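You operate a simulated robot arm through the tools that you are given. There is no shell and no other tool. Be economical: measure what you need, move in short steps, check, and stop when the job is done.

Carry out the task below with a simulated robot arm. There is one attempt and no reset: what you move stays moved.

## Task
Fill the cup with the blue band to its line and swing the bowl in.
Fine: Stand the cup on the cup seat, turn the cup level knob to the figure on the cup and press CUP once. The other cup stays. Set down upright: what you pick out.

Only the result counts: the job must be done as asked and must still hold three seconds after the hand-in. Knocking over, shifting, dropping, spilling or breaking anything else fails it.

## Robot
A 6-joint arm with a two-finger parallel gripper on a trunk, on a base that drives. Base frame: it is fixed to the floor where the robot stands at the start and does not move with it; the origin is under the middle of the robot, x ahead of it, y to its left, z up. Units: cm, degrees, N and s.
Its first joint turns from -166.0 to 166.0 degrees. Places, roughly: cup seat [90, 10, 80]; rinsing bowl [100, -10, 90]. Payload 3.43 kg.
The tool frame sits at the grasp point between the pads (the TCP): z along the fingers, y along the line on which they close. The tips reach 3.4 cm beyond it. The gripper opens to 12.8 cm. The fingers are 2.4 cm wide and 1.2 cm thick; the gripper's body (4.8 by 13 cm) begins 9.6 cm behind the TCP.
Orientation is that of the tool frame in the base frame, as a unit quaternion [w, x, y, z]. With the fingers straight down and closing along the base's y, the tool's x points along the base's -x, its y along +y and its z along -z.

## Interface
- The arm moves only by the tool play_rows. Its argument "motion" is a list of rows, each a list of 2 entries, a list of its own where there are three numbers: the shift along the base's x, y, z in m, then the turn, a rotation vector about the base's x, y, z in degrees. In form: [[[dx, dy, dz], [rx, ry, rz]], ...]. A call has 1 to 10 rows; each row is the pose to reach, as a shift and turn from the pose commanded when the call began. "hand" is the gripper command, from -1 (shut) to 1 (fully open), values between in proportion, set as the call begins (left out, the last holds). Each row takes 0.2 s and may step no farther than 5 cm and 8.6 degrees from the row before; otherwise, or with a gripper value out of range, the whole call is refused. A pose out of reach is approached as far as the arm can. The call stops where the force on the tool passes 60 N (or 10 N more than at its start, if that is more) or the arm is blocked; 0.2 s more then pass. Each finger travels about 15.3 cm/s and halts on what it meets, pressing with about 22 N; the grip force reading is that of the motor and also rises with nothing between the fingers. The clock runs only during rows and for 0.2 s after the last one: add rows that repeat a pose to give the fingers time. It gives the time, the measured TCP pose, the force on the tool (base axes), the opening and the grip force at its end, in the units of the frame above (readings bear some noise), with the torque about the TCP (base axes, N m) and any sound that the robot's microphone picked up.
- Cameras (640 x 400 px; columns grow to the right, rows downward): "scene" is now at [14.05, 14.49, 122.89]; the picture's right is [-0.79, -0.62, 0.00], its down [-0.18, 0.22, -0.96] and it looks along [0.59, -0.75, -0.28] (base axes); focal length 262 px, centre (320, 200). "wrist" rides on the gripper at [7.6, -1.1, -16] in the tool frame; the picture's right is [0.15, 0.99, 0.00], its down [-0.88, 0.13, -0.46] and it looks along [-0.45, 0.07, 0.89] (tool axes); focal length 234 px, centre (320, 200). There is no depth. A picture from a camera that has moved, and an enlarged one, comes with that camera's place and axes in the base frame and with its lens.
- capture(camera): a new picture of that camera. It takes no simulated time.
- steer(legs): drives the robot by 1 to 6 legs, each [ahead, left, turn to the left] in cm, cm and degrees, along the robot's own axes; the way and the turn of a leg run together, so that a leg with both is an arc; at most 150 cm and 180 degrees a leg. The arm and the cameras ride along, it lands a little off, and it stops where it bumps. It gives what a move gives.
- head_to(pan, tilt): turns the head with the scene camera to pan (to the left, within 143 degrees either way) and tilt (down, from -29 to 69), counted from straight ahead of the robot. It gives what a move gives.
- inspect(camera, box): a new picture of the part [left, top, right, bottom] of that camera's present view, enlarged. It takes no simulated time.
- finish_job(): hands the job in; it is judged then, once.

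Work in short steps. Places have to be worked out from the pictures, the camera data and where the tool is seen: move nearer, look again, correct. Check each grasp and each placing, and mend what went wrong. You have 120 turns and 78 pictures in all, those below and enlarged ones among them. Open the gripper and draw the arm clear of the work before you hand the job in, unless the task says otherwise; then end with one line.

The tools are called after "Request:" by a JSON object that holds its "method" and its "body". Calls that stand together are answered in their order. play_rows: Moves the arm, as the interface text tells. Its arguments: {"type":"object","properties":{"motion":{"type":"array"},"hand":{"type":"number"}},"required":["motion"]} The other tools are called the same way: steer (legs) drives the base; head_to (pan, tilt) turns the head that bears the scene camera; capture (camera) takes a picture; inspect (camera, box) takes an enlarged picture of a part of a camera's view; finish_job () hands the job in.

At the start:

```text
time: 0.0
position: [75.34, -23.2, 112.81]
orientation: [0.0, 0.0, 1.0, 0.0]
contact_force: [-0.7, 1.1, -0.4]
moment: [0.01, 0.02, 0.01]
width: 12.79
grip_force: 0.1
robot x, y, heading: [-0.18, -0.5, 0.2]
head pan, tilt: [-51.9, 16.5]
```

scene: 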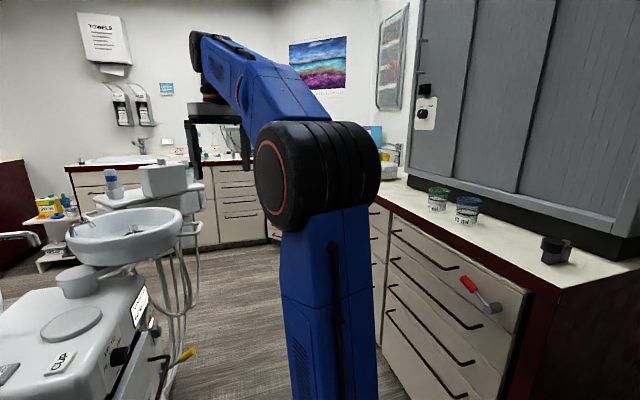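
wrist: 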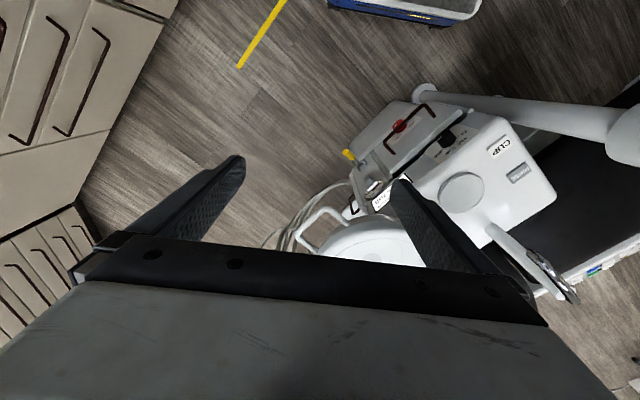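

The scene shows two cups (green, blue) on the counter to the right and the dental unit on the left. I enlarge both areas.

Request:
{"method": "inspect", "body": {"camera": "scene", "box": [400, 170, 580, 282]}}

Request:
{"method": "inspect", "body": {"camera": "scene", "box": [0, 200, 240, 400]}}

Request:
{"method": "head_to", "body": {"pan": 0, "tilt": 30}}

Request:
{"method": "capture", "body": {"camera": "scene"}}

```text
3.56 times, centred on (490, 226) of scene
camera zoom: at [14.05, 14.49, 122.89], right [-0.79, -0.62, 0.0], down [-0.18, 0.22, -0.96], along [0.59, -0.75, -0.28], focal length 930 px, centre (-284, 108)
```

zoom: 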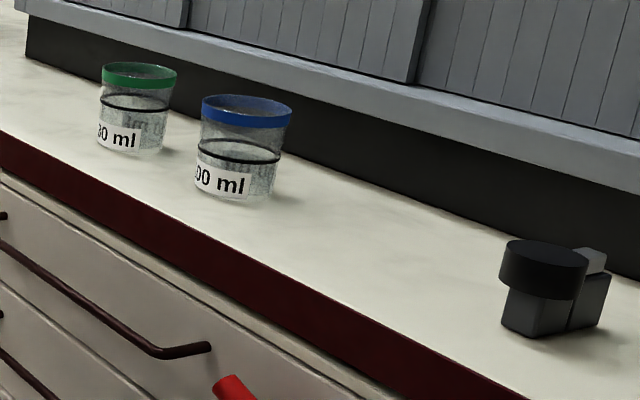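

```text
2.00 times, centred on (120, 300) of scene
camera zoom: at [14.05, 14.49, 122.89], right [-0.79, -0.62, 0.0], down [-0.18, 0.22, -0.96], along [0.59, -0.75, -0.28], focal length 523 px, centre (720, 0)
```

zoom: 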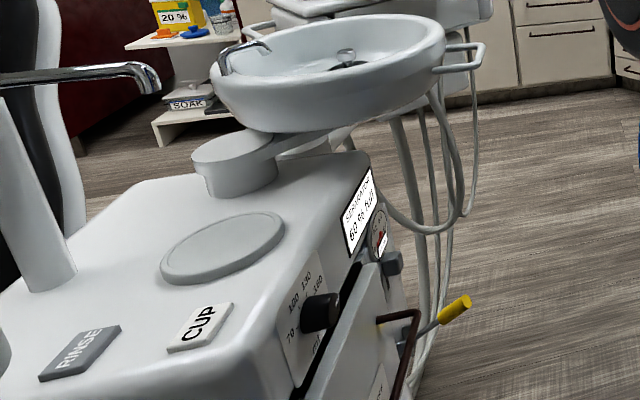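

```text
time: 1.2
position: [75.24, -23.37, 112.78]
orientation: [0.0, -0.001, 1.0, 0.0]
contact_force: [0.3, -0.7, 0.5]
moment: [-0.01, 0.04, -0.02]
width: 12.79
grip_force: 0.0
robot x, y, heading: [0.04, -0.3, -0.1]
head pan, tilt: [0.0, 30.0]
```

```text
73 pictures are left
camera scene: at [17.33, 21.83, 120.72], right [0.0, -1.0, 0.0], down [-0.5, 0.0, -0.87], along [0.87, 0.0, -0.5], focal length 262 px, centre (320, 200)
```

scene: 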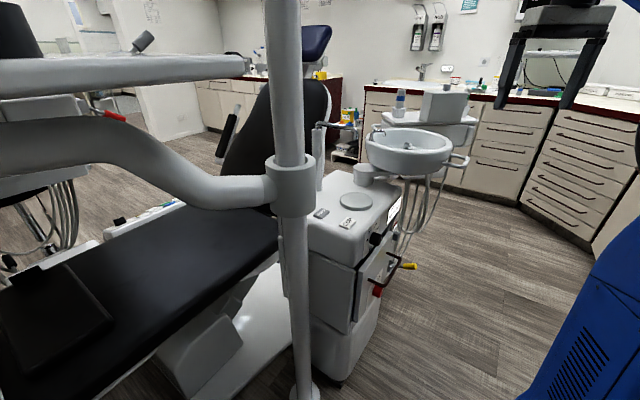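

I zoom in on the unit to see the controls, spout and bowl.

Request:
{"method": "inspect", "body": {"camera": "scene", "box": [290, 110, 482, 230]}}

Request:
{"method": "inspect", "body": {"camera": "scene", "box": [300, 190, 460, 290]}}

Request:
{"method": "inspect", "body": {"camera": "wrist", "box": [320, 80, 600, 270]}}

```text
3.33 times, centred on (386, 170) of scene
camera zoom: at [17.33, 21.83, 120.72], right [0.0, -1.0, 0.0], down [-0.5, 0.0, -0.87], along [0.87, 0.0, -0.5], focal length 872 px, centre (100, 300)
```

zoom: 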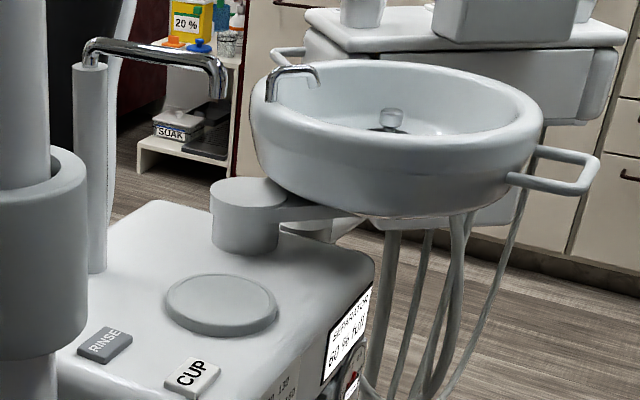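

```text
4.00 times, centred on (380, 240) of scene
camera zoom: at [17.33, 21.83, 120.72], right [0.0, -1.0, 0.0], down [-0.5, 0.0, -0.87], along [0.87, 0.0, -0.5], focal length 1046 px, centre (80, 40)
```

zoom: 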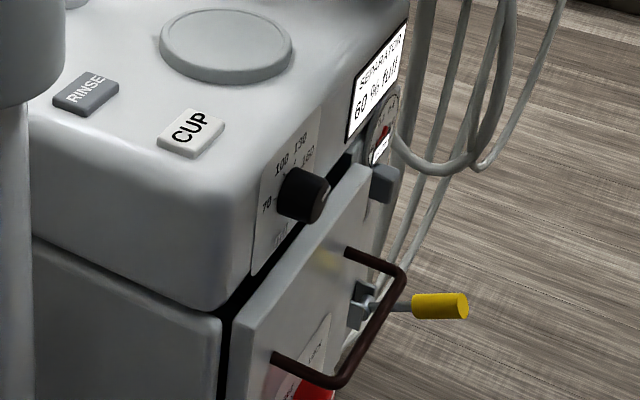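

```text
2.11 times, centred on (460, 175) of wrist
camera zoom: at [67.73, -24.25, 128.74], right [-0.15, 0.99, 0.0], down [0.88, 0.13, 0.46], along [0.45, 0.07, -0.89], focal length 493 px, centre (25, 253)
```

zoom: 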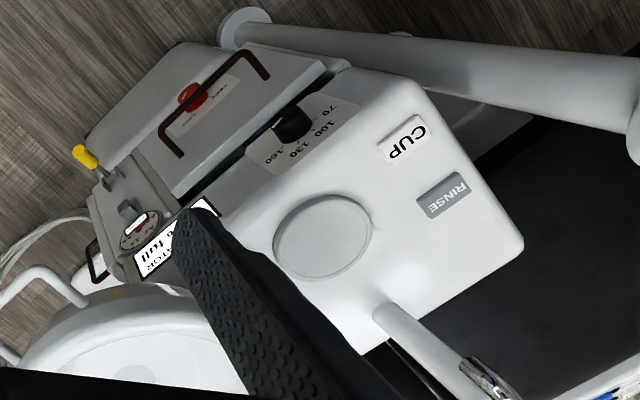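

The knob shows 70/100/130/160. Next I look at the cups on the counter to my right.

Request:
{"method": "head_to", "body": {"pan": -85, "tilt": 25}}

Request:
{"method": "capture", "body": {"camera": "scene"}}

```text
time: 2.8
position: [75.26, -23.33, 112.88]
orientation: [0.001, 0.0, 1.0, 0.0]
contact_force: [0.0, 0.3, 0.2]
moment: [0.01, 0.01, -0.03]
width: 12.79
grip_force: 0.1
robot x, y, heading: [0.27, 0.26, -0.0]
head pan, tilt: [-85.0, 25.0]
```

```text
69 pictures are left
camera scene: at [9.09, 12.66, 121.52], right [-1.0, -0.09, 0.0], down [-0.04, 0.42, -0.91], along [0.08, -0.9, -0.42], focal length 262 px, centre (320, 200)
```

scene: 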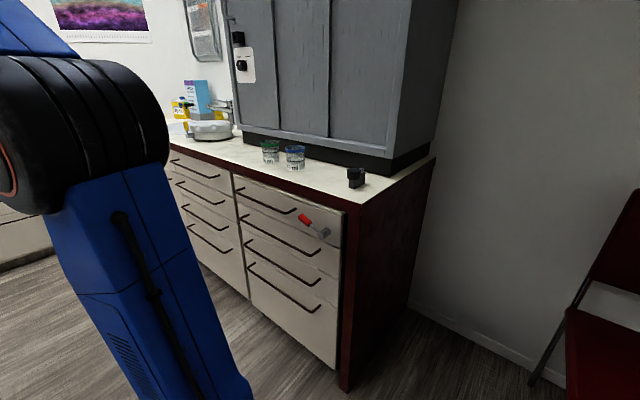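

Blue cup is about (28,-90,88), with the counter rotated about -36° and its edge corner near (4,-57). I retract the arm a bit, then turn the base toward the cup.

Request:
{"method": "play_rows", "body": {"motion": [[[-0.05, 0, 0.01], [0, 0, 0]], [[-0.1, 0, 0.02], [0, 0, 0]], [[-0.14, 0, 0.03], [0, 0, 0]], [[-0.14, 0, 0.03], [0, 0, 0]]]}}

Request:
{"method": "steer", "body": {"legs": [[0, 0, -55]]}}

Request:
{"method": "capture", "body": {"camera": "scene"}}

Request:
{"method": "capture", "body": {"camera": "wrist"}}

```text
refused: row 1 steps farther than a row can; nothing moved
```

```text
time: 5.7
position: [23.91, -75.01, 112.83]
orientation: [0.001, 0.463, 0.886, 0.0]
contact_force: [0.7, -0.1, -0.6]
moment: [0.0, 0.01, -0.02]
width: 12.77
grip_force: 0.0
robot x, y, heading: [-0.07, 0.12, -55.1]
head pan, tilt: [-85.0, 25.0]
```

```text
68 pictures are left
camera scene: at [15.82, -0.08, 121.52], right [-0.64, 0.77, 0.0], down [0.32, 0.27, -0.91], along [-0.7, -0.58, -0.42], focal length 262 px, centre (320, 200)
```

scene: 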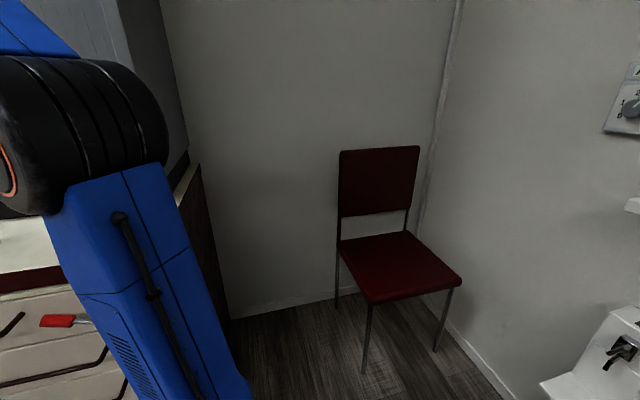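

```text
67 pictures are left
camera wrist: at [18.67, -69.4, 128.74], right [0.73, 0.68, 0.0], down [0.61, -0.65, 0.46], along [0.31, -0.33, -0.89], focal length 234 px, centre (320, 200)
```

wrist: 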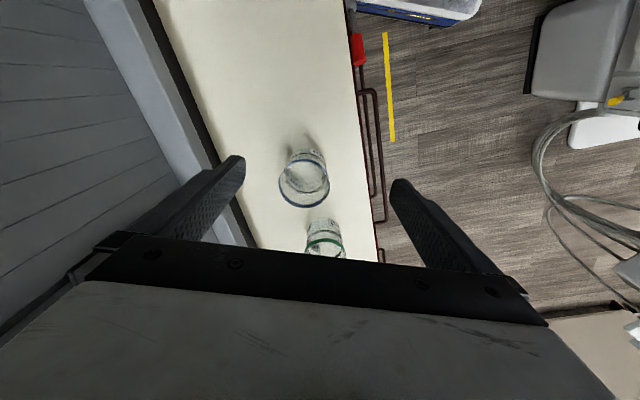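

The blue cup is near (26,-80), counter ≈ z 91, rim ≈ 98.5. Because the filler spout overhangs the seat, I will grasp with the tool tilted 45° forward; I tilt now, well above the cup.

Request:
{"method": "play_rows", "body": {"motion": [[[-0.01, 0.005, 0], [-6.15, -4.28, 0]], [[-0.02, 0.01, 0], [-12.3, -8.57, 0]], [[-0.03, 0.015, 0], [-18.45, -12.85, 0]], [[-0.04, 0.02, 0], [-24.6, -17.1, 0]], [[-0.05, 0.03, -0.01], [-30.75, -21.4, 0]], [[-0.06, 0.04, -0.03], [-36.9, -25.7, 0]], [[-0.06, 0.04, -0.03], [-36.9, -25.7, 0]]], "hand": 1}}

Request:
{"method": "capture", "body": {"camera": "wrist"}}

Request:
{"method": "head_to", "body": {"pan": -10, "tilt": 25}}

Request:
{"method": "capture", "body": {"camera": "scene"}}

```text
time: 7.2
position: [18.0, -71.12, 109.66]
orientation: [0.34, 0.428, 0.819, -0.177]
contact_force: [0.0, 0.6, -0.2]
moment: [-0.01, 0.0, 0.04]
width: 12.81
grip_force: 0.0
robot x, y, heading: [-0.2, -0.21, -55.2]
head pan, tilt: [-85.0, 25.0]
```

```text
66 pictures are left
camera wrist: at [7.51, -57.98, 115.5], right [0.75, 0.65, -0.1], down [0.28, -0.17, 0.95], along [0.6, -0.74, -0.31], focal length 234 px, centre (320, 200)
```

wrist: 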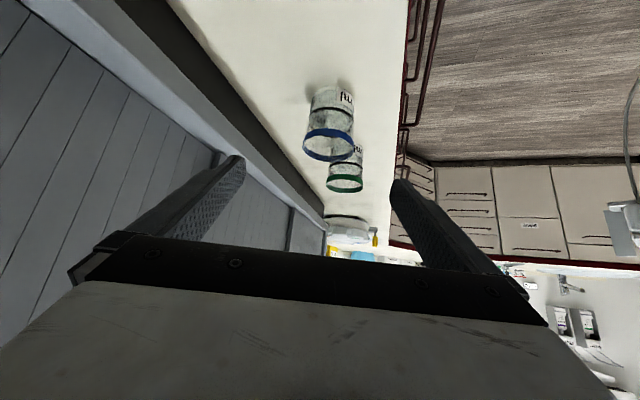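

```text
time: 8.7
position: [17.83, -71.17, 109.63]
orientation: [0.339, 0.428, 0.819, -0.176]
contact_force: [-0.1, 0.2, -0.1]
moment: [0.01, 0.0, 0.0]
width: 12.82
grip_force: 0.1
robot x, y, heading: [-0.08, 0.41, -55.3]
head pan, tilt: [-10.0, 25.0]
```

```text
65 pictures are left
camera scene: at [26.75, -2.54, 121.52], right [-0.91, -0.42, 0.0], down [-0.18, 0.38, -0.91], along [0.38, -0.82, -0.42], focal length 262 px, centre (320, 200)
```

scene: 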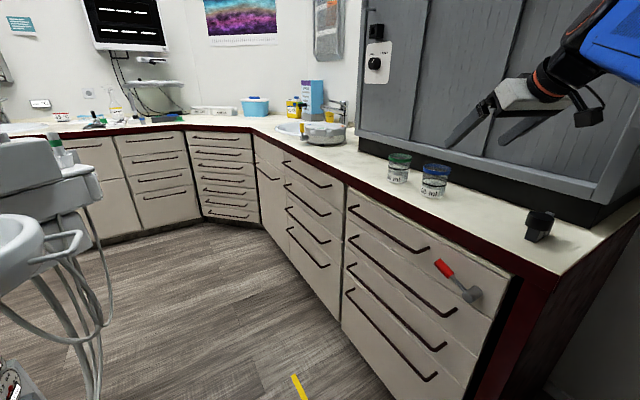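

The estimates agree: cup centre ≈ (26,-80), base z 91, rim 98.6. I read the labels up close.

Request:
{"method": "inspect", "body": {"camera": "scene", "box": [370, 140, 470, 202]}}

Request:
{"method": "inspect", "body": {"camera": "wrist", "box": [270, 70, 400, 205]}}

```text
6.40 times, centred on (420, 171) of scene
camera zoom: at [26.75, -2.54, 121.52], right [-0.91, -0.42, 0.0], down [-0.18, 0.38, -0.91], along [0.38, -0.82, -0.42], focal length 1674 px, centre (-320, 386)
```

zoom: 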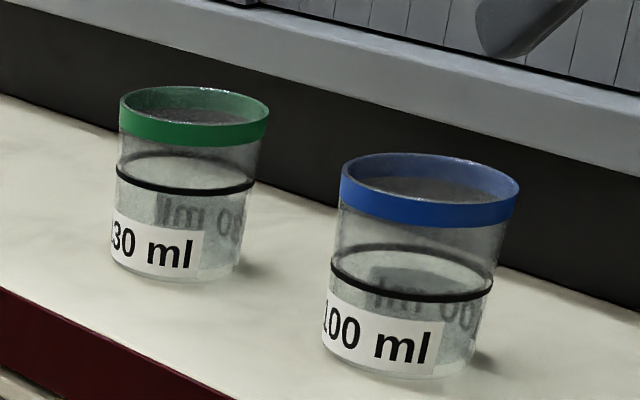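

```text
2.96 times, centred on (335, 138) of wrist
camera zoom: at [7.52, -57.98, 115.54], right [0.75, 0.65, -0.1], down [0.28, -0.17, 0.94], along [0.6, -0.74, -0.31], focal length 694 px, centre (276, 385)
```

zoom: 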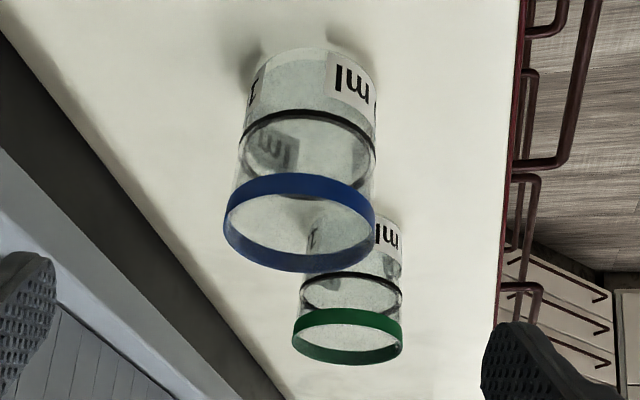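

Blue cup reads 100 ml. I go to the pre-grasp point 10 cm back along the tool axis and check.

Request:
{"method": "play_rows", "body": {"motion": [[[0.02, -0.015, -0.035], [0, 0, 0]], [[0.04, -0.03, -0.07], [0, 0, 0]], [[0.04, -0.03, -0.07], [0, 0, 0]]]}}

Request:
{"method": "capture", "body": {"camera": "wrist"}}

Request:
{"method": "inspect", "body": {"camera": "scene", "box": [360, 60, 640, 235]}}

```text
time: 9.5
position: [21.89, -74.13, 102.58]
orientation: [0.34, 0.428, 0.819, -0.177]
contact_force: [0.1, -0.3, 0.4]
moment: [-0.03, 0.01, -0.02]
width: 12.81
grip_force: 0.0
robot x, y, heading: [-0.04, -0.26, -55.2]
head pan, tilt: [-10.0, 25.0]
```

```text
62 pictures are left
camera wrist: at [11.5, -61.06, 108.47], right [0.75, 0.65, -0.1], down [0.28, -0.17, 0.94], along [0.6, -0.74, -0.31], focal length 234 px, centre (320, 200)
```

wrist: 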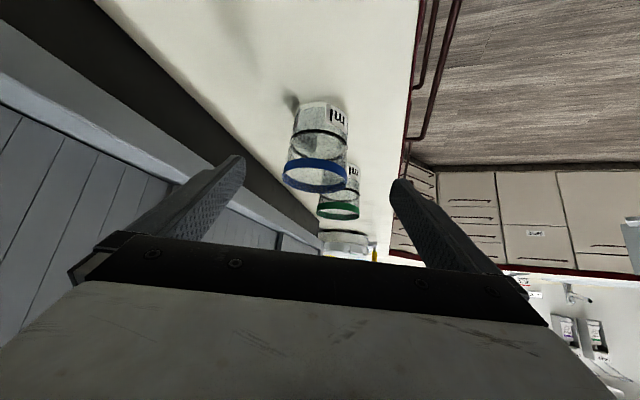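

```text
2.29 times, centred on (500, 148) of scene
camera zoom: at [26.76, -2.54, 121.52], right [-0.91, -0.42, 0.0], down [-0.18, 0.38, -0.91], along [0.38, -0.82, -0.42], focal length 598 px, centre (-91, 320)
```

zoom: 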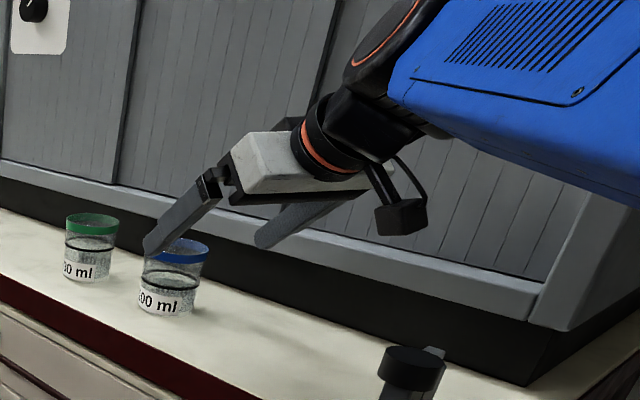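

The cup is nicely between the fingers' line. I advance along the tool axis ~9.5 cm and look before closing.

Request:
{"method": "play_rows", "body": {"motion": [[[0.0128, -0.0184, -0.0224], [0, 0, 0]], [[0.0257, -0.0368, -0.0448], [0, 0, 0]], [[0.0385, -0.055, -0.067], [0, 0, 0]], [[0.0385, -0.055, -0.067], [0, 0, 0]]]}}

Request:
{"method": "capture", "body": {"camera": "wrist"}}

Request:
{"method": "inspect", "body": {"camera": "scene", "box": [360, 120, 520, 220]}}

```text
time: 10.5
position: [25.59, -79.79, 96.04]
orientation: [0.34, 0.428, 0.818, -0.177]
contact_force: [-0.4, 0.3, 0.7]
moment: [0.0, -0.02, 0.0]
width: 12.78
grip_force: 0.0
robot x, y, heading: [-0.03, -0.16, -55.3]
head pan, tilt: [-10.0, 25.0]
```

```text
60 pictures are left
camera wrist: at [15.22, -66.52, 101.9], right [0.75, 0.65, -0.1], down [0.28, -0.17, 0.94], along [0.6, -0.74, -0.31], focal length 234 px, centre (320, 200)
```

wrist: 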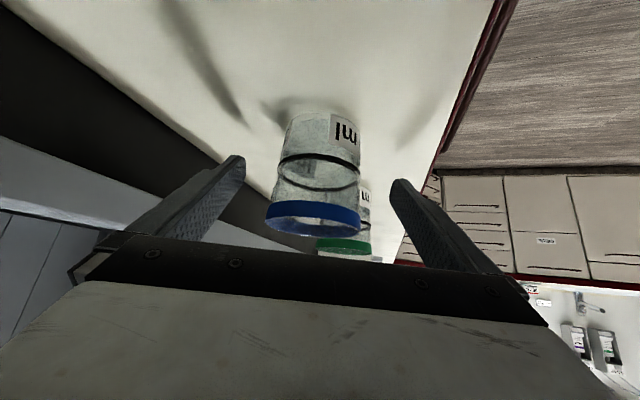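

```text
4.00 times, centred on (440, 170) of scene
camera zoom: at [26.76, -2.54, 121.52], right [-0.91, -0.42, 0.0], down [-0.18, 0.38, -0.91], along [0.38, -0.82, -0.42], focal length 1046 px, centre (-160, 320)
```

zoom: 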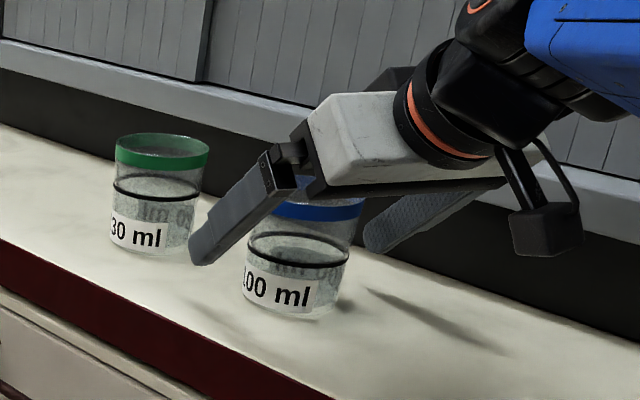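

Cup is between the fingers with TCP ~5 cm above the counter. I close the gripper.

Request:
{"method": "play_rows", "body": {"motion": [[[0, 0, 0], [0, 0, 0]], [[0, 0, 0], [0, 0, 0]], [[0, 0, 0], [0, 0, 0]], [[0, 0, 0], [0, 0, 0]]], "hand": -1}}

Request:
{"method": "capture", "body": {"camera": "wrist"}}

```text
time: 11.5
position: [25.59, -79.66, 96.06]
orientation: [0.339, 0.429, 0.818, -0.177]
contact_force: [0.1, 0.6, 0.0]
moment: [-0.02, -0.05, 0.04]
width: 6.49
grip_force: 22.9
robot x, y, heading: [0.0, 0.1, -55.4]
head pan, tilt: [-10.0, 25.0]
```

```text
58 pictures are left
camera wrist: at [15.2, -66.52, 101.92], right [0.75, 0.65, -0.1], down [0.28, -0.17, 0.94], along [0.6, -0.74, -0.31], focal length 234 px, centre (320, 200)
```

wrist: 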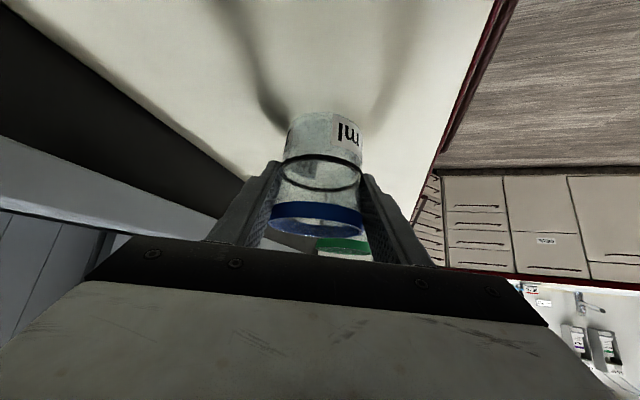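

Gripped at 6.5 cm width with 23 N. Lift straight up and check.

Request:
{"method": "play_rows", "body": {"motion": [[[0, 0, 0.01], [0, 0, 0]], [[0, 0, 0.03], [0, 0, 0]], [[0, 0, 0.06], [0, 0, 0]], [[0, 0, 0.09], [0, 0, 0]], [[0, 0, 0.09], [0, 0, 0]]]}}

Request:
{"method": "capture", "body": {"camera": "scene"}}

```text
time: 12.7
position: [25.83, -79.47, 105.29]
orientation: [0.339, 0.429, 0.818, -0.177]
contact_force: [0.2, -0.5, -1.3]
moment: [0.0, -0.01, 0.03]
width: 6.47
grip_force: 22.1
robot x, y, heading: [0.03, -0.04, -55.1]
head pan, tilt: [-10.0, 25.0]
```

```text
57 pictures are left
camera scene: at [26.76, -2.54, 121.52], right [-0.91, -0.42, 0.0], down [-0.18, 0.38, -0.91], along [0.38, -0.82, -0.42], focal length 262 px, centre (320, 200)
```

scene: 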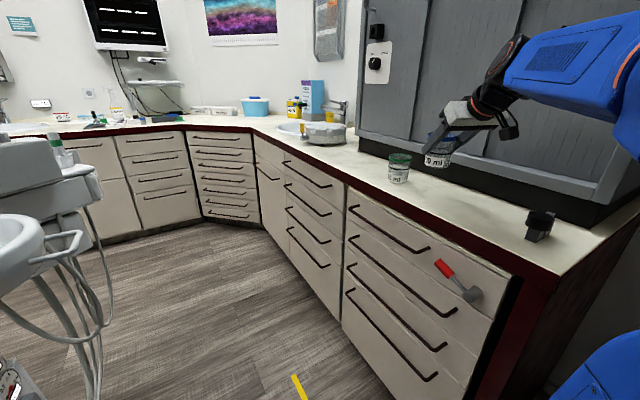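

The blue cup is lifted, green undisturbed. I retract and raise, then turn the base back to face the unit.

Request:
{"method": "play_rows", "body": {"motion": [[[-0.01, 0.04, 0.02], [0, 0, 0]], [[-0.02, 0.08, 0.04], [0, 0, 0]], [[-0.035, 0.12, 0.05], [0, 0, 0]], [[-0.045, 0.14, 0.05], [0, 0, 0]], [[-0.045, 0.14, 0.05], [0, 0, 0]]]}}

Request:
{"method": "steer", "body": {"legs": [[0, 0, 55]]}}

Request:
{"method": "capture", "body": {"camera": "wrist"}}

Request:
{"method": "head_to", "body": {"pan": -12, "tilt": 28}}

Request:
{"method": "capture", "body": {"camera": "scene"}}

```text
time: 13.9
position: [21.03, -65.42, 110.16]
orientation: [0.339, 0.428, 0.819, -0.177]
contact_force: [-0.6, 0.0, 0.1]
moment: [0.05, 0.01, -0.03]
width: 6.52
grip_force: 21.8
robot x, y, heading: [0.15, 0.11, -55.2]
head pan, tilt: [-10.0, 25.0]
```

```text
time: 16.8
position: [65.5, -20.74, 110.13]
orientation: [0.383, 0.005, 0.924, -0.002]
contact_force: [-0.8, -0.7, -1.3]
moment: [-0.02, -0.01, 0.01]
width: 6.51
grip_force: 21.8
robot x, y, heading: [0.02, -0.05, -0.6]
head pan, tilt: [-10.0, 25.0]
```

```text
56 pictures are left
camera wrist: at [48.91, -21.59, 116.01], right [-0.09, 0.99, -0.1], down [0.3, 0.13, 0.94], along [0.95, 0.06, -0.31], focal length 234 px, centre (320, 200)
```

wrist: 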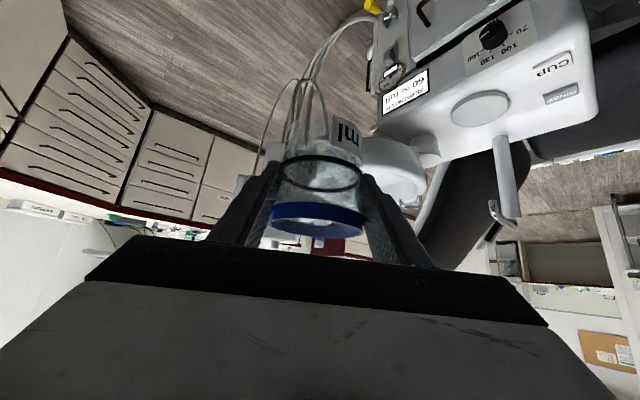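

```text
time: 17.4
position: [65.53, -20.75, 110.16]
orientation: [0.383, 0.004, 0.924, -0.001]
contact_force: [0.4, -0.1, -1.3]
moment: [0.03, 0.0, 0.02]
width: 6.47
grip_force: 21.9
robot x, y, heading: [0.32, 0.05, -0.5]
head pan, tilt: [-12.0, 28.0]
```

```text
55 pictures are left
camera scene: at [17.41, 19.77, 121.04], right [-0.22, -0.98, 0.0], down [-0.46, 0.1, -0.88], along [0.86, -0.19, -0.47], focal length 262 px, centre (320, 200)
```

scene: 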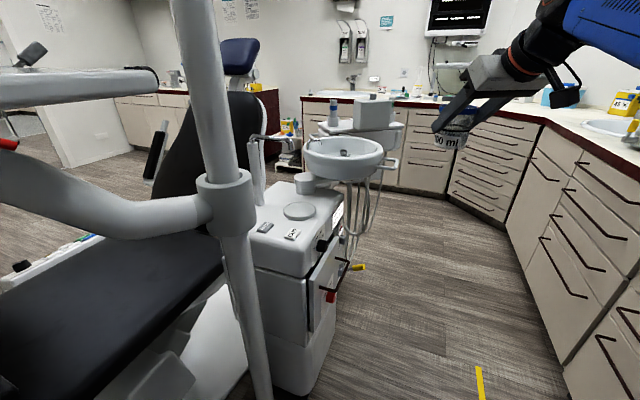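

Triangulated seat ≈ (86,11,80.3). I zoom to locate the spout and pole for clearance.

Request:
{"method": "inspect", "body": {"camera": "wrist", "box": [350, 0, 640, 250]}}

Request:
{"method": "inspect", "body": {"camera": "scene", "box": [230, 110, 410, 300]}}

```text
1.60 times, centred on (495, 125) of wrist
camera zoom: at [48.91, -21.6, 116.01], right [-0.09, 0.99, -0.1], down [0.3, 0.13, 0.94], along [0.95, 0.06, -0.31], focal length 375 px, centre (40, 320)
```

zoom: 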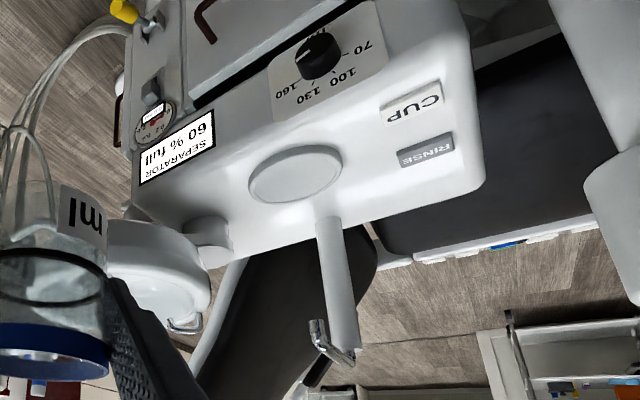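

```text
2.11 times, centred on (320, 205) of scene
camera zoom: at [17.41, 19.77, 121.04], right [-0.22, -0.98, 0.0], down [-0.46, 0.1, -0.88], along [0.86, -0.19, -0.47], focal length 551 px, centre (320, 190)
```

zoom: 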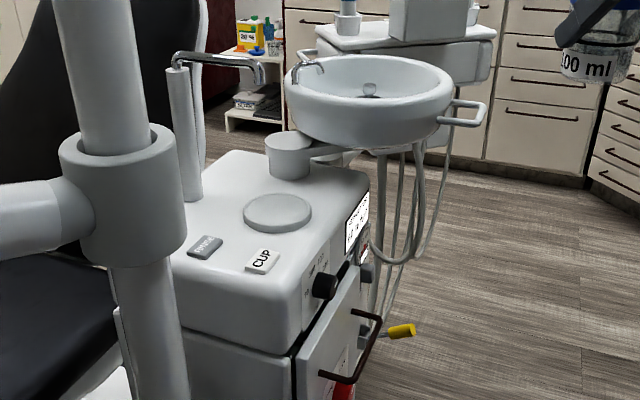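

Spout tip ≈ (86.5,12.5,100), pole ≈ (70,29). I'll move laterally to y≈11, then lower in front of the unit's seat.

Request:
{"method": "play_rows", "body": {"motion": [[[0, 0.045, 0], [0, 0, 0]], [[0, 0.09, 0], [0, 0, 0]], [[0, 0.135, 0], [0, 0, 0]], [[0, 0.18, 0], [0, 0, 0]], [[0, 0.225, 0], [0, 0, 0]], [[0, 0.27, 0], [0, 0, 0]], [[0, 0.315, -0.02], [0, 0, 0]], [[0, 0.315, -0.06], [0, 0, 0]], [[0, 0.315, -0.1], [0, 0, 0]], [[0, 0.315, -0.14], [0, 0, 0]]]}}

Request:
{"method": "capture", "body": {"camera": "scene"}}

Request:
{"method": "capture", "body": {"camera": "wrist"}}

```text
time: 19.6
position: [65.51, 10.65, 96.13]
orientation: [0.383, 0.006, 0.924, -0.002]
contact_force: [0.0, 0.5, -0.7]
moment: [-0.01, 0.02, 0.0]
width: 6.51
grip_force: 22.1
robot x, y, heading: [-0.02, -0.03, -0.8]
head pan, tilt: [-12.0, 28.0]
```

```text
52 pictures are left
camera scene: at [17.4, 19.77, 121.04], right [-0.22, -0.98, 0.0], down [-0.46, 0.1, -0.88], along [0.86, -0.19, -0.47], focal length 262 px, centre (320, 200)
```

scene: 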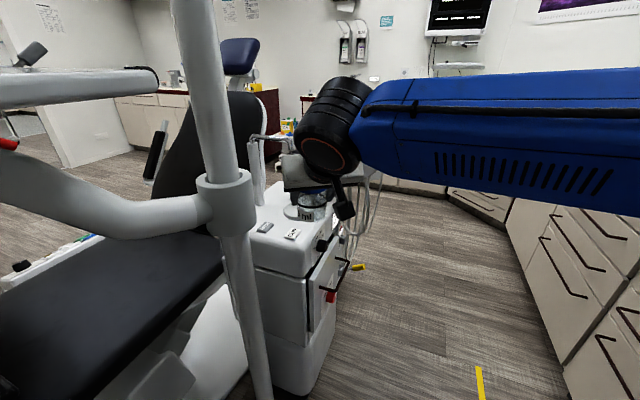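

```text
51 pictures are left
camera wrist: at [48.78, 9.83, 102.01], right [-0.09, 0.99, -0.1], down [0.3, 0.13, 0.95], along [0.95, 0.06, -0.31], focal length 234 px, centre (320, 200)
```

wrist: 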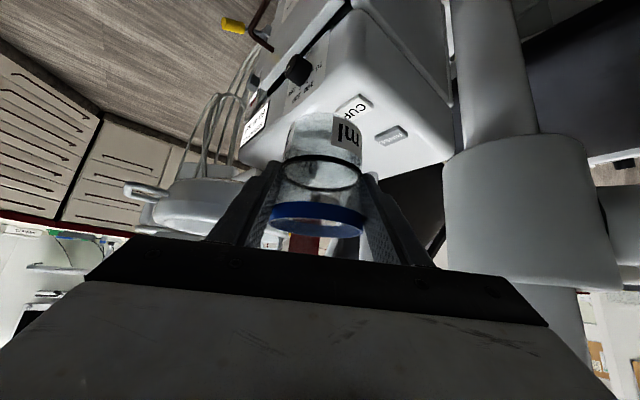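

Clearance to the pole looks adequate. I advance 16 cm at TCP z≈91 and check.

Request:
{"method": "play_rows", "body": {"motion": [[[0.03, 0, -0.02], [0, 0, 0]], [[0.07, 0, -0.04], [0, 0, 0]], [[0.11, 0, -0.05], [0, 0, 0]], [[0.14, 0, -0.05], [0, 0, 0]], [[0.16, 0, -0.05], [0, 0, 0]], [[0.16, 0, -0.05], [0, 0, 0]]]}}

Request:
{"method": "inspect", "body": {"camera": "scene", "box": [230, 110, 410, 290]}}

Request:
{"method": "capture", "body": {"camera": "wrist"}}

```text
time: 21.0
position: [81.42, 10.76, 91.23]
orientation: [0.383, 0.005, 0.924, -0.002]
contact_force: [0.2, -0.7, -0.4]
moment: [-0.02, 0.03, 0.0]
width: 6.51
grip_force: 22.1
robot x, y, heading: [-0.55, 0.04, -0.6]
head pan, tilt: [-12.0, 28.0]
```

```text
2.22 times, centred on (320, 200) of scene
camera zoom: at [17.4, 19.77, 121.04], right [-0.22, -0.98, 0.0], down [-0.46, 0.1, -0.88], along [0.86, -0.19, -0.47], focal length 581 px, centre (320, 200)
```

zoom: 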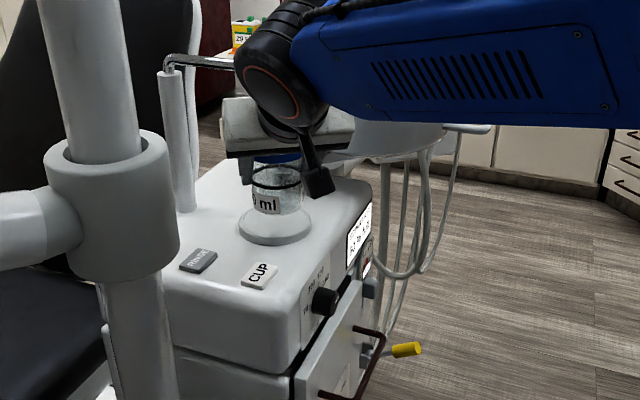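

```text
49 pictures are left
camera wrist: at [64.85, 9.93, 97.07], right [-0.09, 0.99, -0.1], down [0.3, 0.13, 0.94], along [0.95, 0.06, -0.31], focal length 234 px, centre (320, 200)
```

wrist: 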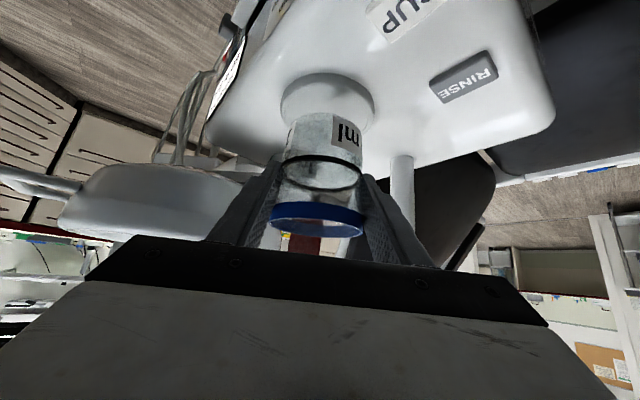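

Cup centre ≈ (80.2,11), seat ≈ (85.2,11). I move +4.8 cm in x and lower to ~1.5 cm above the seat.

Request:
{"method": "play_rows", "body": {"motion": [[[0.025, 0, 0], [0, 0, 0]], [[0.048, 0, 0], [0, 0, 0]], [[0.048, 0, -0.02], [0, 0, 0]], [[0.048, 0, -0.043], [0, 0, 0]], [[0.048, 0, -0.043], [0, 0, 0]]]}}

Request:
{"method": "inspect", "body": {"camera": "scene", "box": [250, 150, 350, 250]}}

Request:
{"method": "capture", "body": {"camera": "wrist"}}

```text
time: 22.2
position: [86.34, 10.77, 86.99]
orientation: [0.383, 0.006, 0.924, -0.001]
contact_force: [0.9, -0.6, 16.4]
moment: [-0.09, -0.04, 0.0]
width: 6.51
grip_force: 22.2
robot x, y, heading: [0.1, -0.32, -0.6]
head pan, tilt: [-12.0, 28.0]
```

```text
4.00 times, centred on (300, 200) of scene
camera zoom: at [17.35, 19.76, 121.05], right [-0.22, -0.98, 0.0], down [-0.46, 0.1, -0.88], along [0.86, -0.19, -0.47], focal length 1046 px, centre (400, 200)
```

zoom: 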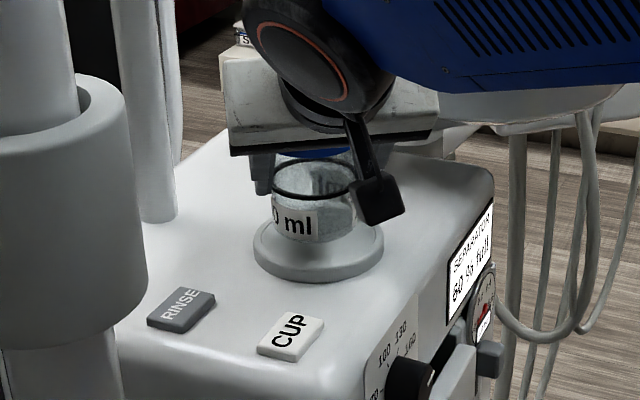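

```text
47 pictures are left
camera wrist: at [69.75, 9.96, 92.82], right [-0.09, 0.99, -0.1], down [0.3, 0.13, 0.95], along [0.95, 0.06, -0.31], focal length 234 px, centre (320, 200)
```

wrist: 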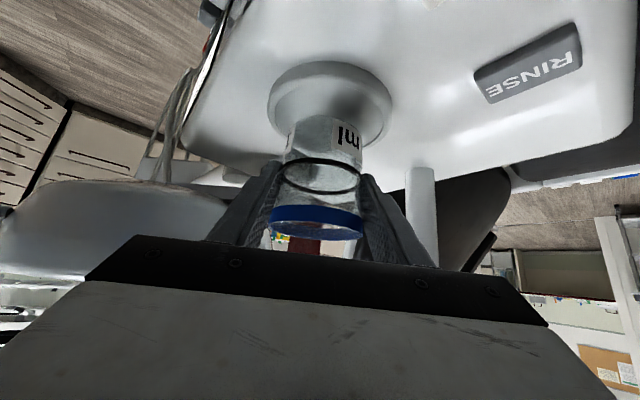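

A 16 N upward force shows the cup touches the seat (so seat top is ≈ z 82), but both views show it ~2+ cm too far in +x. I lift 1.5 cm, shift back 2.3 cm and look again.

Request:
{"method": "play_rows", "body": {"motion": [[[0, 0, 0.008], [0, 0, 0]], [[0, 0, 0.015], [0, 0, 0]], [[-0.023, 0, 0.015], [0, 0, 0]], [[-0.023, 0, 0.005], [0, 0, 0]], [[-0.023, 0, 0.005], [0, 0, 0]]]}}

Request:
{"method": "inspect", "body": {"camera": "scene", "box": [260, 170, 340, 230]}}

Request:
{"method": "inspect", "body": {"camera": "wrist", "box": [240, 40, 420, 250]}}

```text
time: 23.4
position: [83.92, 10.64, 87.32]
orientation: [0.383, 0.005, 0.924, -0.001]
contact_force: [-0.4, 0.4, -1.0]
moment: [-0.01, -0.01, 0.03]
width: 6.45
grip_force: 21.3
robot x, y, heading: [0.22, -0.14, -0.5]
head pan, tilt: [-12.0, 28.0]
```

```text
6.67 times, centred on (300, 200) of scene
camera zoom: at [17.41, 19.77, 121.04], right [-0.22, -0.98, 0.0], down [-0.46, 0.1, -0.88], along [0.86, -0.19, -0.47], focal length 1744 px, centre (453, 200)
```

zoom: 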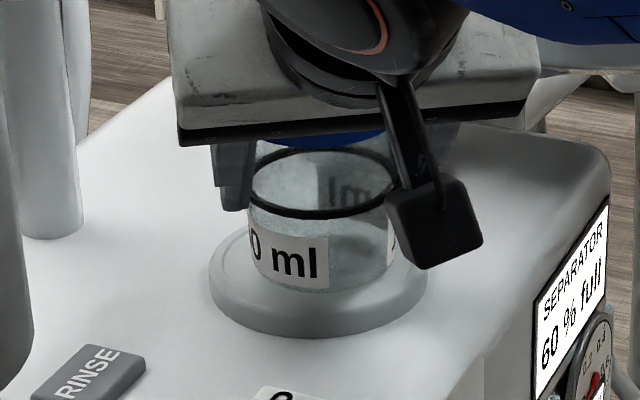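

```text
1.90 times, centred on (330, 145) of wrist
camera zoom: at [67.35, 9.82, 93.16], right [-0.09, 0.99, -0.1], down [0.3, 0.13, 0.94], along [0.95, 0.06, -0.31], focal length 446 px, centre (301, 305)
```

zoom: 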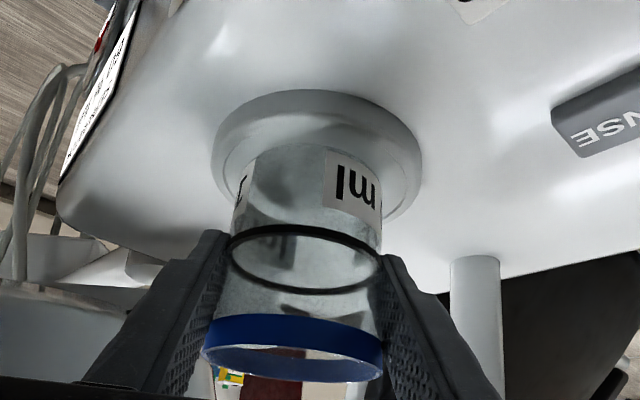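

Now nearly centred; I nudge back 0.6 cm, +0.2 in y, and lower gently.

Request:
{"method": "play_rows", "body": {"motion": [[[-0.006, 0.002, 0], [0, 0, 0]], [[-0.006, 0.002, -0.002], [0, 0, 0]], [[-0.006, 0.002, -0.004], [0, 0, 0]], [[-0.006, 0.002, -0.004], [0, 0, 0]]]}}

```text
time: 24.4
position: [83.37, 11.05, 86.96]
orientation: [0.382, 0.005, 0.924, -0.002]
contact_force: [0.9, 0.1, 1.9]
moment: [-0.02, -0.01, -0.03]
width: 6.45
grip_force: 22.2
robot x, y, heading: [0.17, 0.22, -0.4]
head pan, tilt: [-12.0, 28.0]
```

Slight contact (force went from −1 to +1.9). One more millimetre down and check.

Request:
{"method": "play_rows", "body": {"motion": [[[0, 0, -0.001], [0, 0, 0]], [[0, 0, -0.001], [0, 0, 0]]]}}

Request:
{"method": "inspect", "body": {"camera": "scene", "box": [260, 170, 340, 230]}}

```text
time: 25.0
position: [83.37, 10.92, 86.89]
orientation: [0.383, 0.005, 0.924, -0.001]
contact_force: [0.7, 2.4, 11.2]
moment: [0.07, -0.02, 0.01]
width: 6.46
grip_force: 22.2
robot x, y, heading: [-0.04, 0.02, -0.9]
head pan, tilt: [-12.0, 28.0]
```

```text
6.67 times, centred on (300, 200) of scene
camera zoom: at [17.37, 19.78, 121.04], right [-0.22, -0.98, 0.0], down [-0.46, 0.1, -0.88], along [0.86, -0.19, -0.47], focal length 1744 px, centre (453, 200)
```

zoom: 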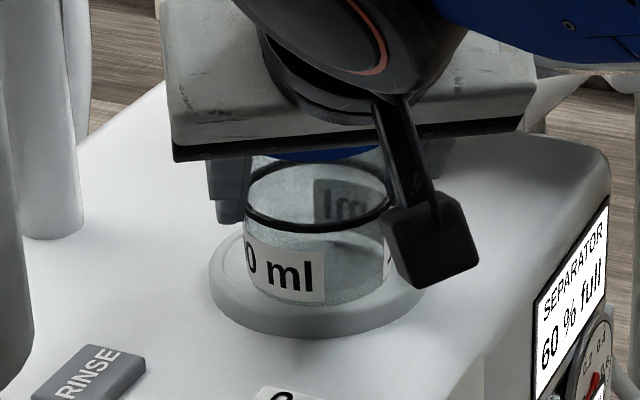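

Cup is centred and seated (11 N). I open partially (9 cm) to stay clear of the bowl.

Request:
{"method": "play_rows", "body": {"motion": [[[0, 0, 0.001], [0, 0, 0]], [[0, 0, 0.001], [0, 0, 0]], [[0, 0, 0.001], [0, 0, 0]]], "hand": 0.45}}

Request:
{"method": "capture", "body": {"camera": "wrist"}}

```text
time: 25.8
position: [83.49, 10.93, 86.87]
orientation: [0.383, 0.005, 0.924, -0.002]
contact_force: [-0.5, 0.0, -0.2]
moment: [0.03, -0.01, -0.01]
width: 9.28
grip_force: 0.2
robot x, y, heading: [0.05, -0.05, -0.7]
head pan, tilt: [-12.0, 28.0]
```

```text
43 pictures are left
camera wrist: at [66.8, 10.11, 92.78], right [-0.09, 0.99, -0.1], down [0.3, 0.13, 0.94], along [0.95, 0.06, -0.31], focal length 234 px, centre (320, 200)
```

wrist: 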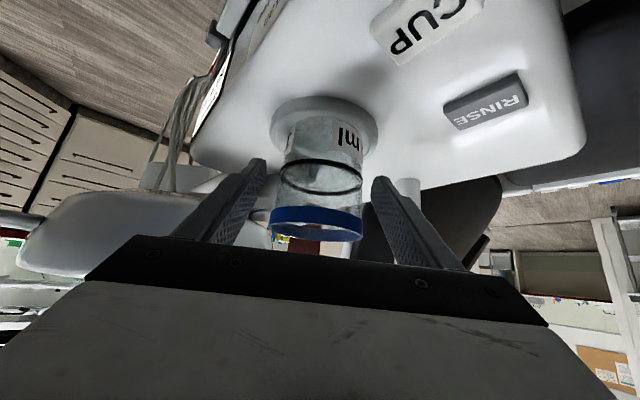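

Released and standing. I withdraw along the tool axis, then look at the unit again.

Request:
{"method": "play_rows", "body": {"motion": [[[-0.02, 0, 0.02], [0, 0, 0]], [[-0.05, 0, 0.05], [0, 0, 0]], [[-0.08, 0, 0.08], [0, 0, 0]], [[-0.11, 0, 0.11], [0, 0, 0]], [[-0.14, -0.01, 0.14], [0, 0, 0]], [[-0.16, -0.05, 0.16], [0, 0, 0]], [[-0.18, -0.095, 0.16], [0, 0, 0]], [[-0.2, -0.14, 0.16], [0, 0, 0]], [[-0.22, -0.18, 0.16], [0, 0, 0]], [[-0.22, -0.22, 0.16], [0, 0, 0]]]}}

Request:
{"method": "capture", "body": {"camera": "wrist"}}

Request:
{"method": "inspect", "body": {"camera": "scene", "box": [220, 110, 420, 310]}}

```text
time: 28.0
position: [61.33, -10.87, 102.86]
orientation: [0.383, 0.005, 0.924, 0.0]
contact_force: [-0.1, 0.0, 0.3]
moment: [0.04, 0.01, 0.04]
width: 9.3
grip_force: 0.1
robot x, y, heading: [0.03, 0.26, -0.6]
head pan, tilt: [-12.0, 28.0]
```

```text
42 pictures are left
camera wrist: at [44.68, -11.73, 108.74], right [-0.09, 0.99, -0.1], down [0.3, 0.13, 0.95], along [0.95, 0.06, -0.31], focal length 234 px, centre (320, 200)
```

wrist: 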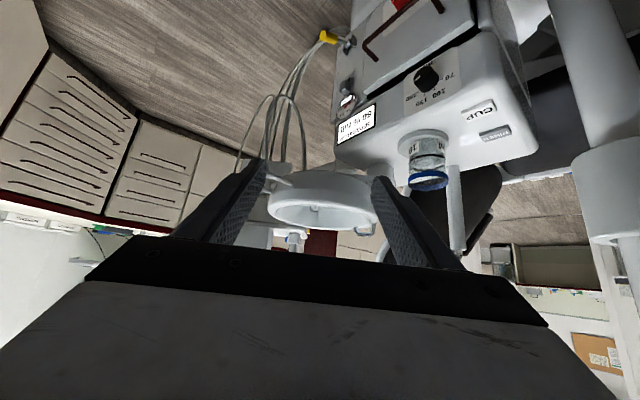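

```text
2.00 times, centred on (320, 210) of scene
camera zoom: at [17.4, 19.77, 121.04], right [-0.22, -0.98, 0.0], down [-0.46, 0.1, -0.88], along [0.86, -0.19, -0.47], focal length 523 px, centre (320, 180)
```

zoom: 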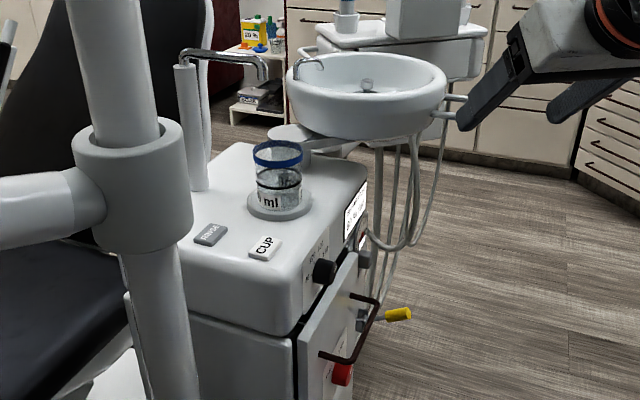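

Cup stands on the seat under the spout. The knob is ≈ (75,6,75). I enlarge the knob and panel.

Request:
{"method": "inspect", "body": {"camera": "wrist", "box": [390, 40, 470, 120]}}

Request:
{"method": "inspect", "body": {"camera": "scene", "box": [300, 220, 370, 270]}}

```text
5.00 times, centred on (430, 80) of wrist
camera zoom: at [44.68, -11.73, 108.74], right [-0.09, 0.99, -0.1], down [0.3, 0.13, 0.95], along [0.95, 0.06, -0.31], focal length 1171 px, centre (-230, 800)
```

zoom: 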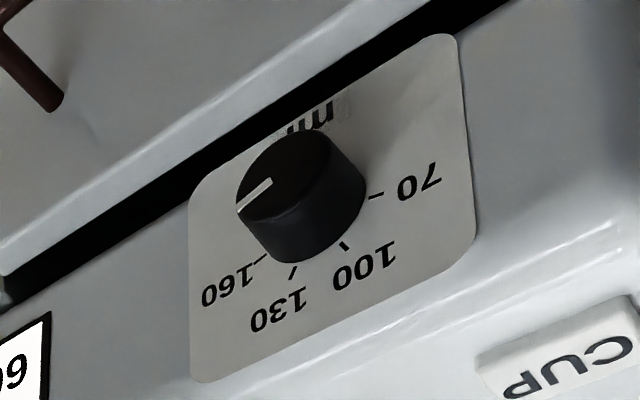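

```text
8.00 times, centred on (335, 245) of scene
camera zoom: at [17.4, 19.77, 121.04], right [-0.22, -0.98, 0.0], down [-0.46, 0.1, -0.88], along [0.86, -0.19, -0.47], focal length 2092 px, centre (200, -160)
```

zoom: 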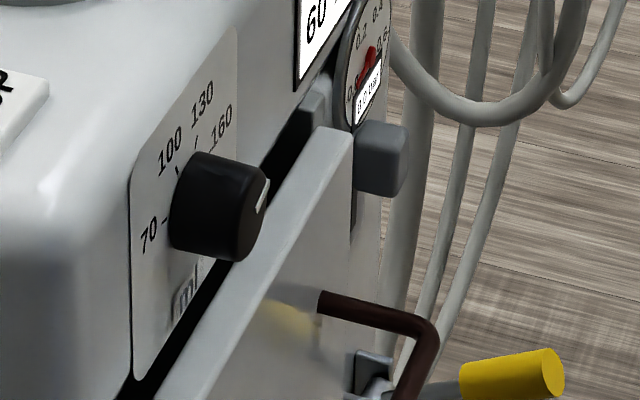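

Pointer sits near +70…75° (the 160 end); ticks are at about −75/−25/+25/+75°, so it must turn ~97° counter-clockwise to 100. I'll grasp it coaxially from the front, so I first bring the tool horizontal.

Request:
{"method": "play_rows", "body": {"motion": [[[-0.01, 0, 0], [0, -7.5, 0]], [[-0.02, 0, 0], [0, -15, 0]], [[-0.03, 0, 0], [0, -22.5, 0]], [[-0.04, 0, -0.01], [0, -30, 0]], [[-0.05, 0, -0.02], [0, -37.5, 0]], [[-0.05, 0, -0.03], [0, -45, 0]], [[-0.05, 0, -0.03], [0, -45, 0]]], "hand": -0.2}}

Request:
{"method": "play_rows", "body": {"motion": [[[0, 0, 0], [0, 0, 7.86]], [[0, 0, 0], [0, 0, 15.7]], [[0, 0, 0], [0, 0, 23.6]], [[0, 0, 0], [0, 0, 31.4]], [[0, 0, 0], [0, 0, 39.3]], [[0, 0, 0], [0, 0, 47.1]], [[0, 0, 0], [0, 0, 55]], [[0, 0, 0], [0, 0, 55]]]}}

Request:
{"method": "capture", "body": {"camera": "scene"}}

```text
time: 29.6
position: [56.31, -11.06, 99.9]
orientation: [0.707, 0.005, 0.707, -0.001]
contact_force: [1.2, -0.5, -0.2]
moment: [-0.02, 0.01, 0.0]
width: 5.15
grip_force: 0.1
robot x, y, heading: [0.18, 0.03, -0.8]
head pan, tilt: [-12.0, 28.0]
```

```text
time: 30.1
position: [55.28, -2.39, 100.5]
orientation: [0.69, -0.172, 0.682, 0.173]
contact_force: [0.4, 0.3, -0.5]
moment: [-0.03, -0.01, -0.01]
width: 5.11
grip_force: 0.0
robot x, y, heading: [-0.16, -0.06, -0.5]
head pan, tilt: [-12.0, 28.0]
stopped in row 2: the arm was blocked; the commanded pose is now the measured one
```

```text
38 pictures are left
camera scene: at [16.58, 19.06, 121.29], right [-0.22, -0.98, -0.01], down [-0.45, 0.11, -0.89], along [0.87, -0.19, -0.46], focal length 262 px, centre (320, 200)
```

scene: 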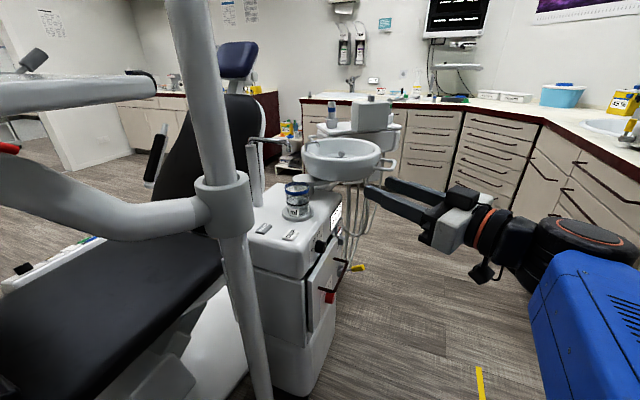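

The arm was blocked at ~28° yaw. I probe with small yaw steps and no hand motion to see whether it continues.

Request:
{"method": "play_rows", "body": {"motion": [[[0, 0, 0], [0, 0, 0]], [[0, -0.01, 0], [0, 0, 3]], [[0, -0.02, 0], [0, 0, 6]], [[0, -0.03, 0], [0, 0, 9]], [[0, -0.03, 0], [0, 0, 9]]]}}

```text
time: 31.1
position: [51.89, 2.27, 101.39]
orientation: [0.667, -0.298, 0.636, 0.247]
contact_force: [0.9, 0.0, -0.4]
moment: [-0.02, 0.01, 0.0]
width: 5.14
grip_force: 0.1
robot x, y, heading: [0.07, -0.14, -0.6]
head pan, tilt: [-12.0, 28.0]
stopped in row 4: the arm was blocked; the commanded pose is now the measured one
```

The wrist seems to be at its inner reach limit (too folded). I move outward, away from the robot, to free it.

Request:
{"method": "play_rows", "body": {"motion": [[[0.03, -0.02, -0.01], [0, 0, 0]], [[0.06, -0.04, -0.02], [0, 0, 0]], [[0.09, -0.06, -0.03], [0, 0, 0]], [[0.11, -0.08, -0.04], [0, 0, 0]], [[0.13, -0.1, -0.04], [0, 0, 0]], [[0.13, -0.1, -0.04], [0, 0, 0]]]}}

Request:
{"method": "capture", "body": {"camera": "wrist"}}

```text
time: 32.5
position: [66.08, -7.84, 96.98]
orientation: [0.665, -0.293, 0.642, 0.244]
contact_force: [-0.1, -0.2, 0.2]
moment: [-0.02, 0.06, 0.05]
width: 5.11
grip_force: 0.0
robot x, y, heading: [0.15, -0.19, -0.6]
head pan, tilt: [-12.0, 28.0]
```

```text
37 pictures are left
camera wrist: at [55.91, -20.19, 89.38], right [-0.68, 0.7, -0.22], down [-0.47, -0.18, 0.87], along [0.56, 0.7, 0.45], focal length 234 px, centre (320, 200)
```

wrist: 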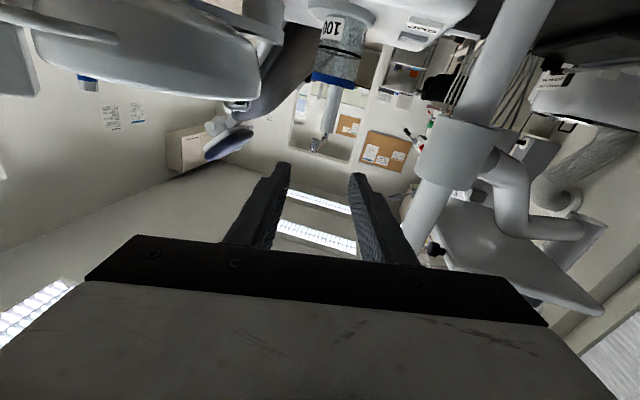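

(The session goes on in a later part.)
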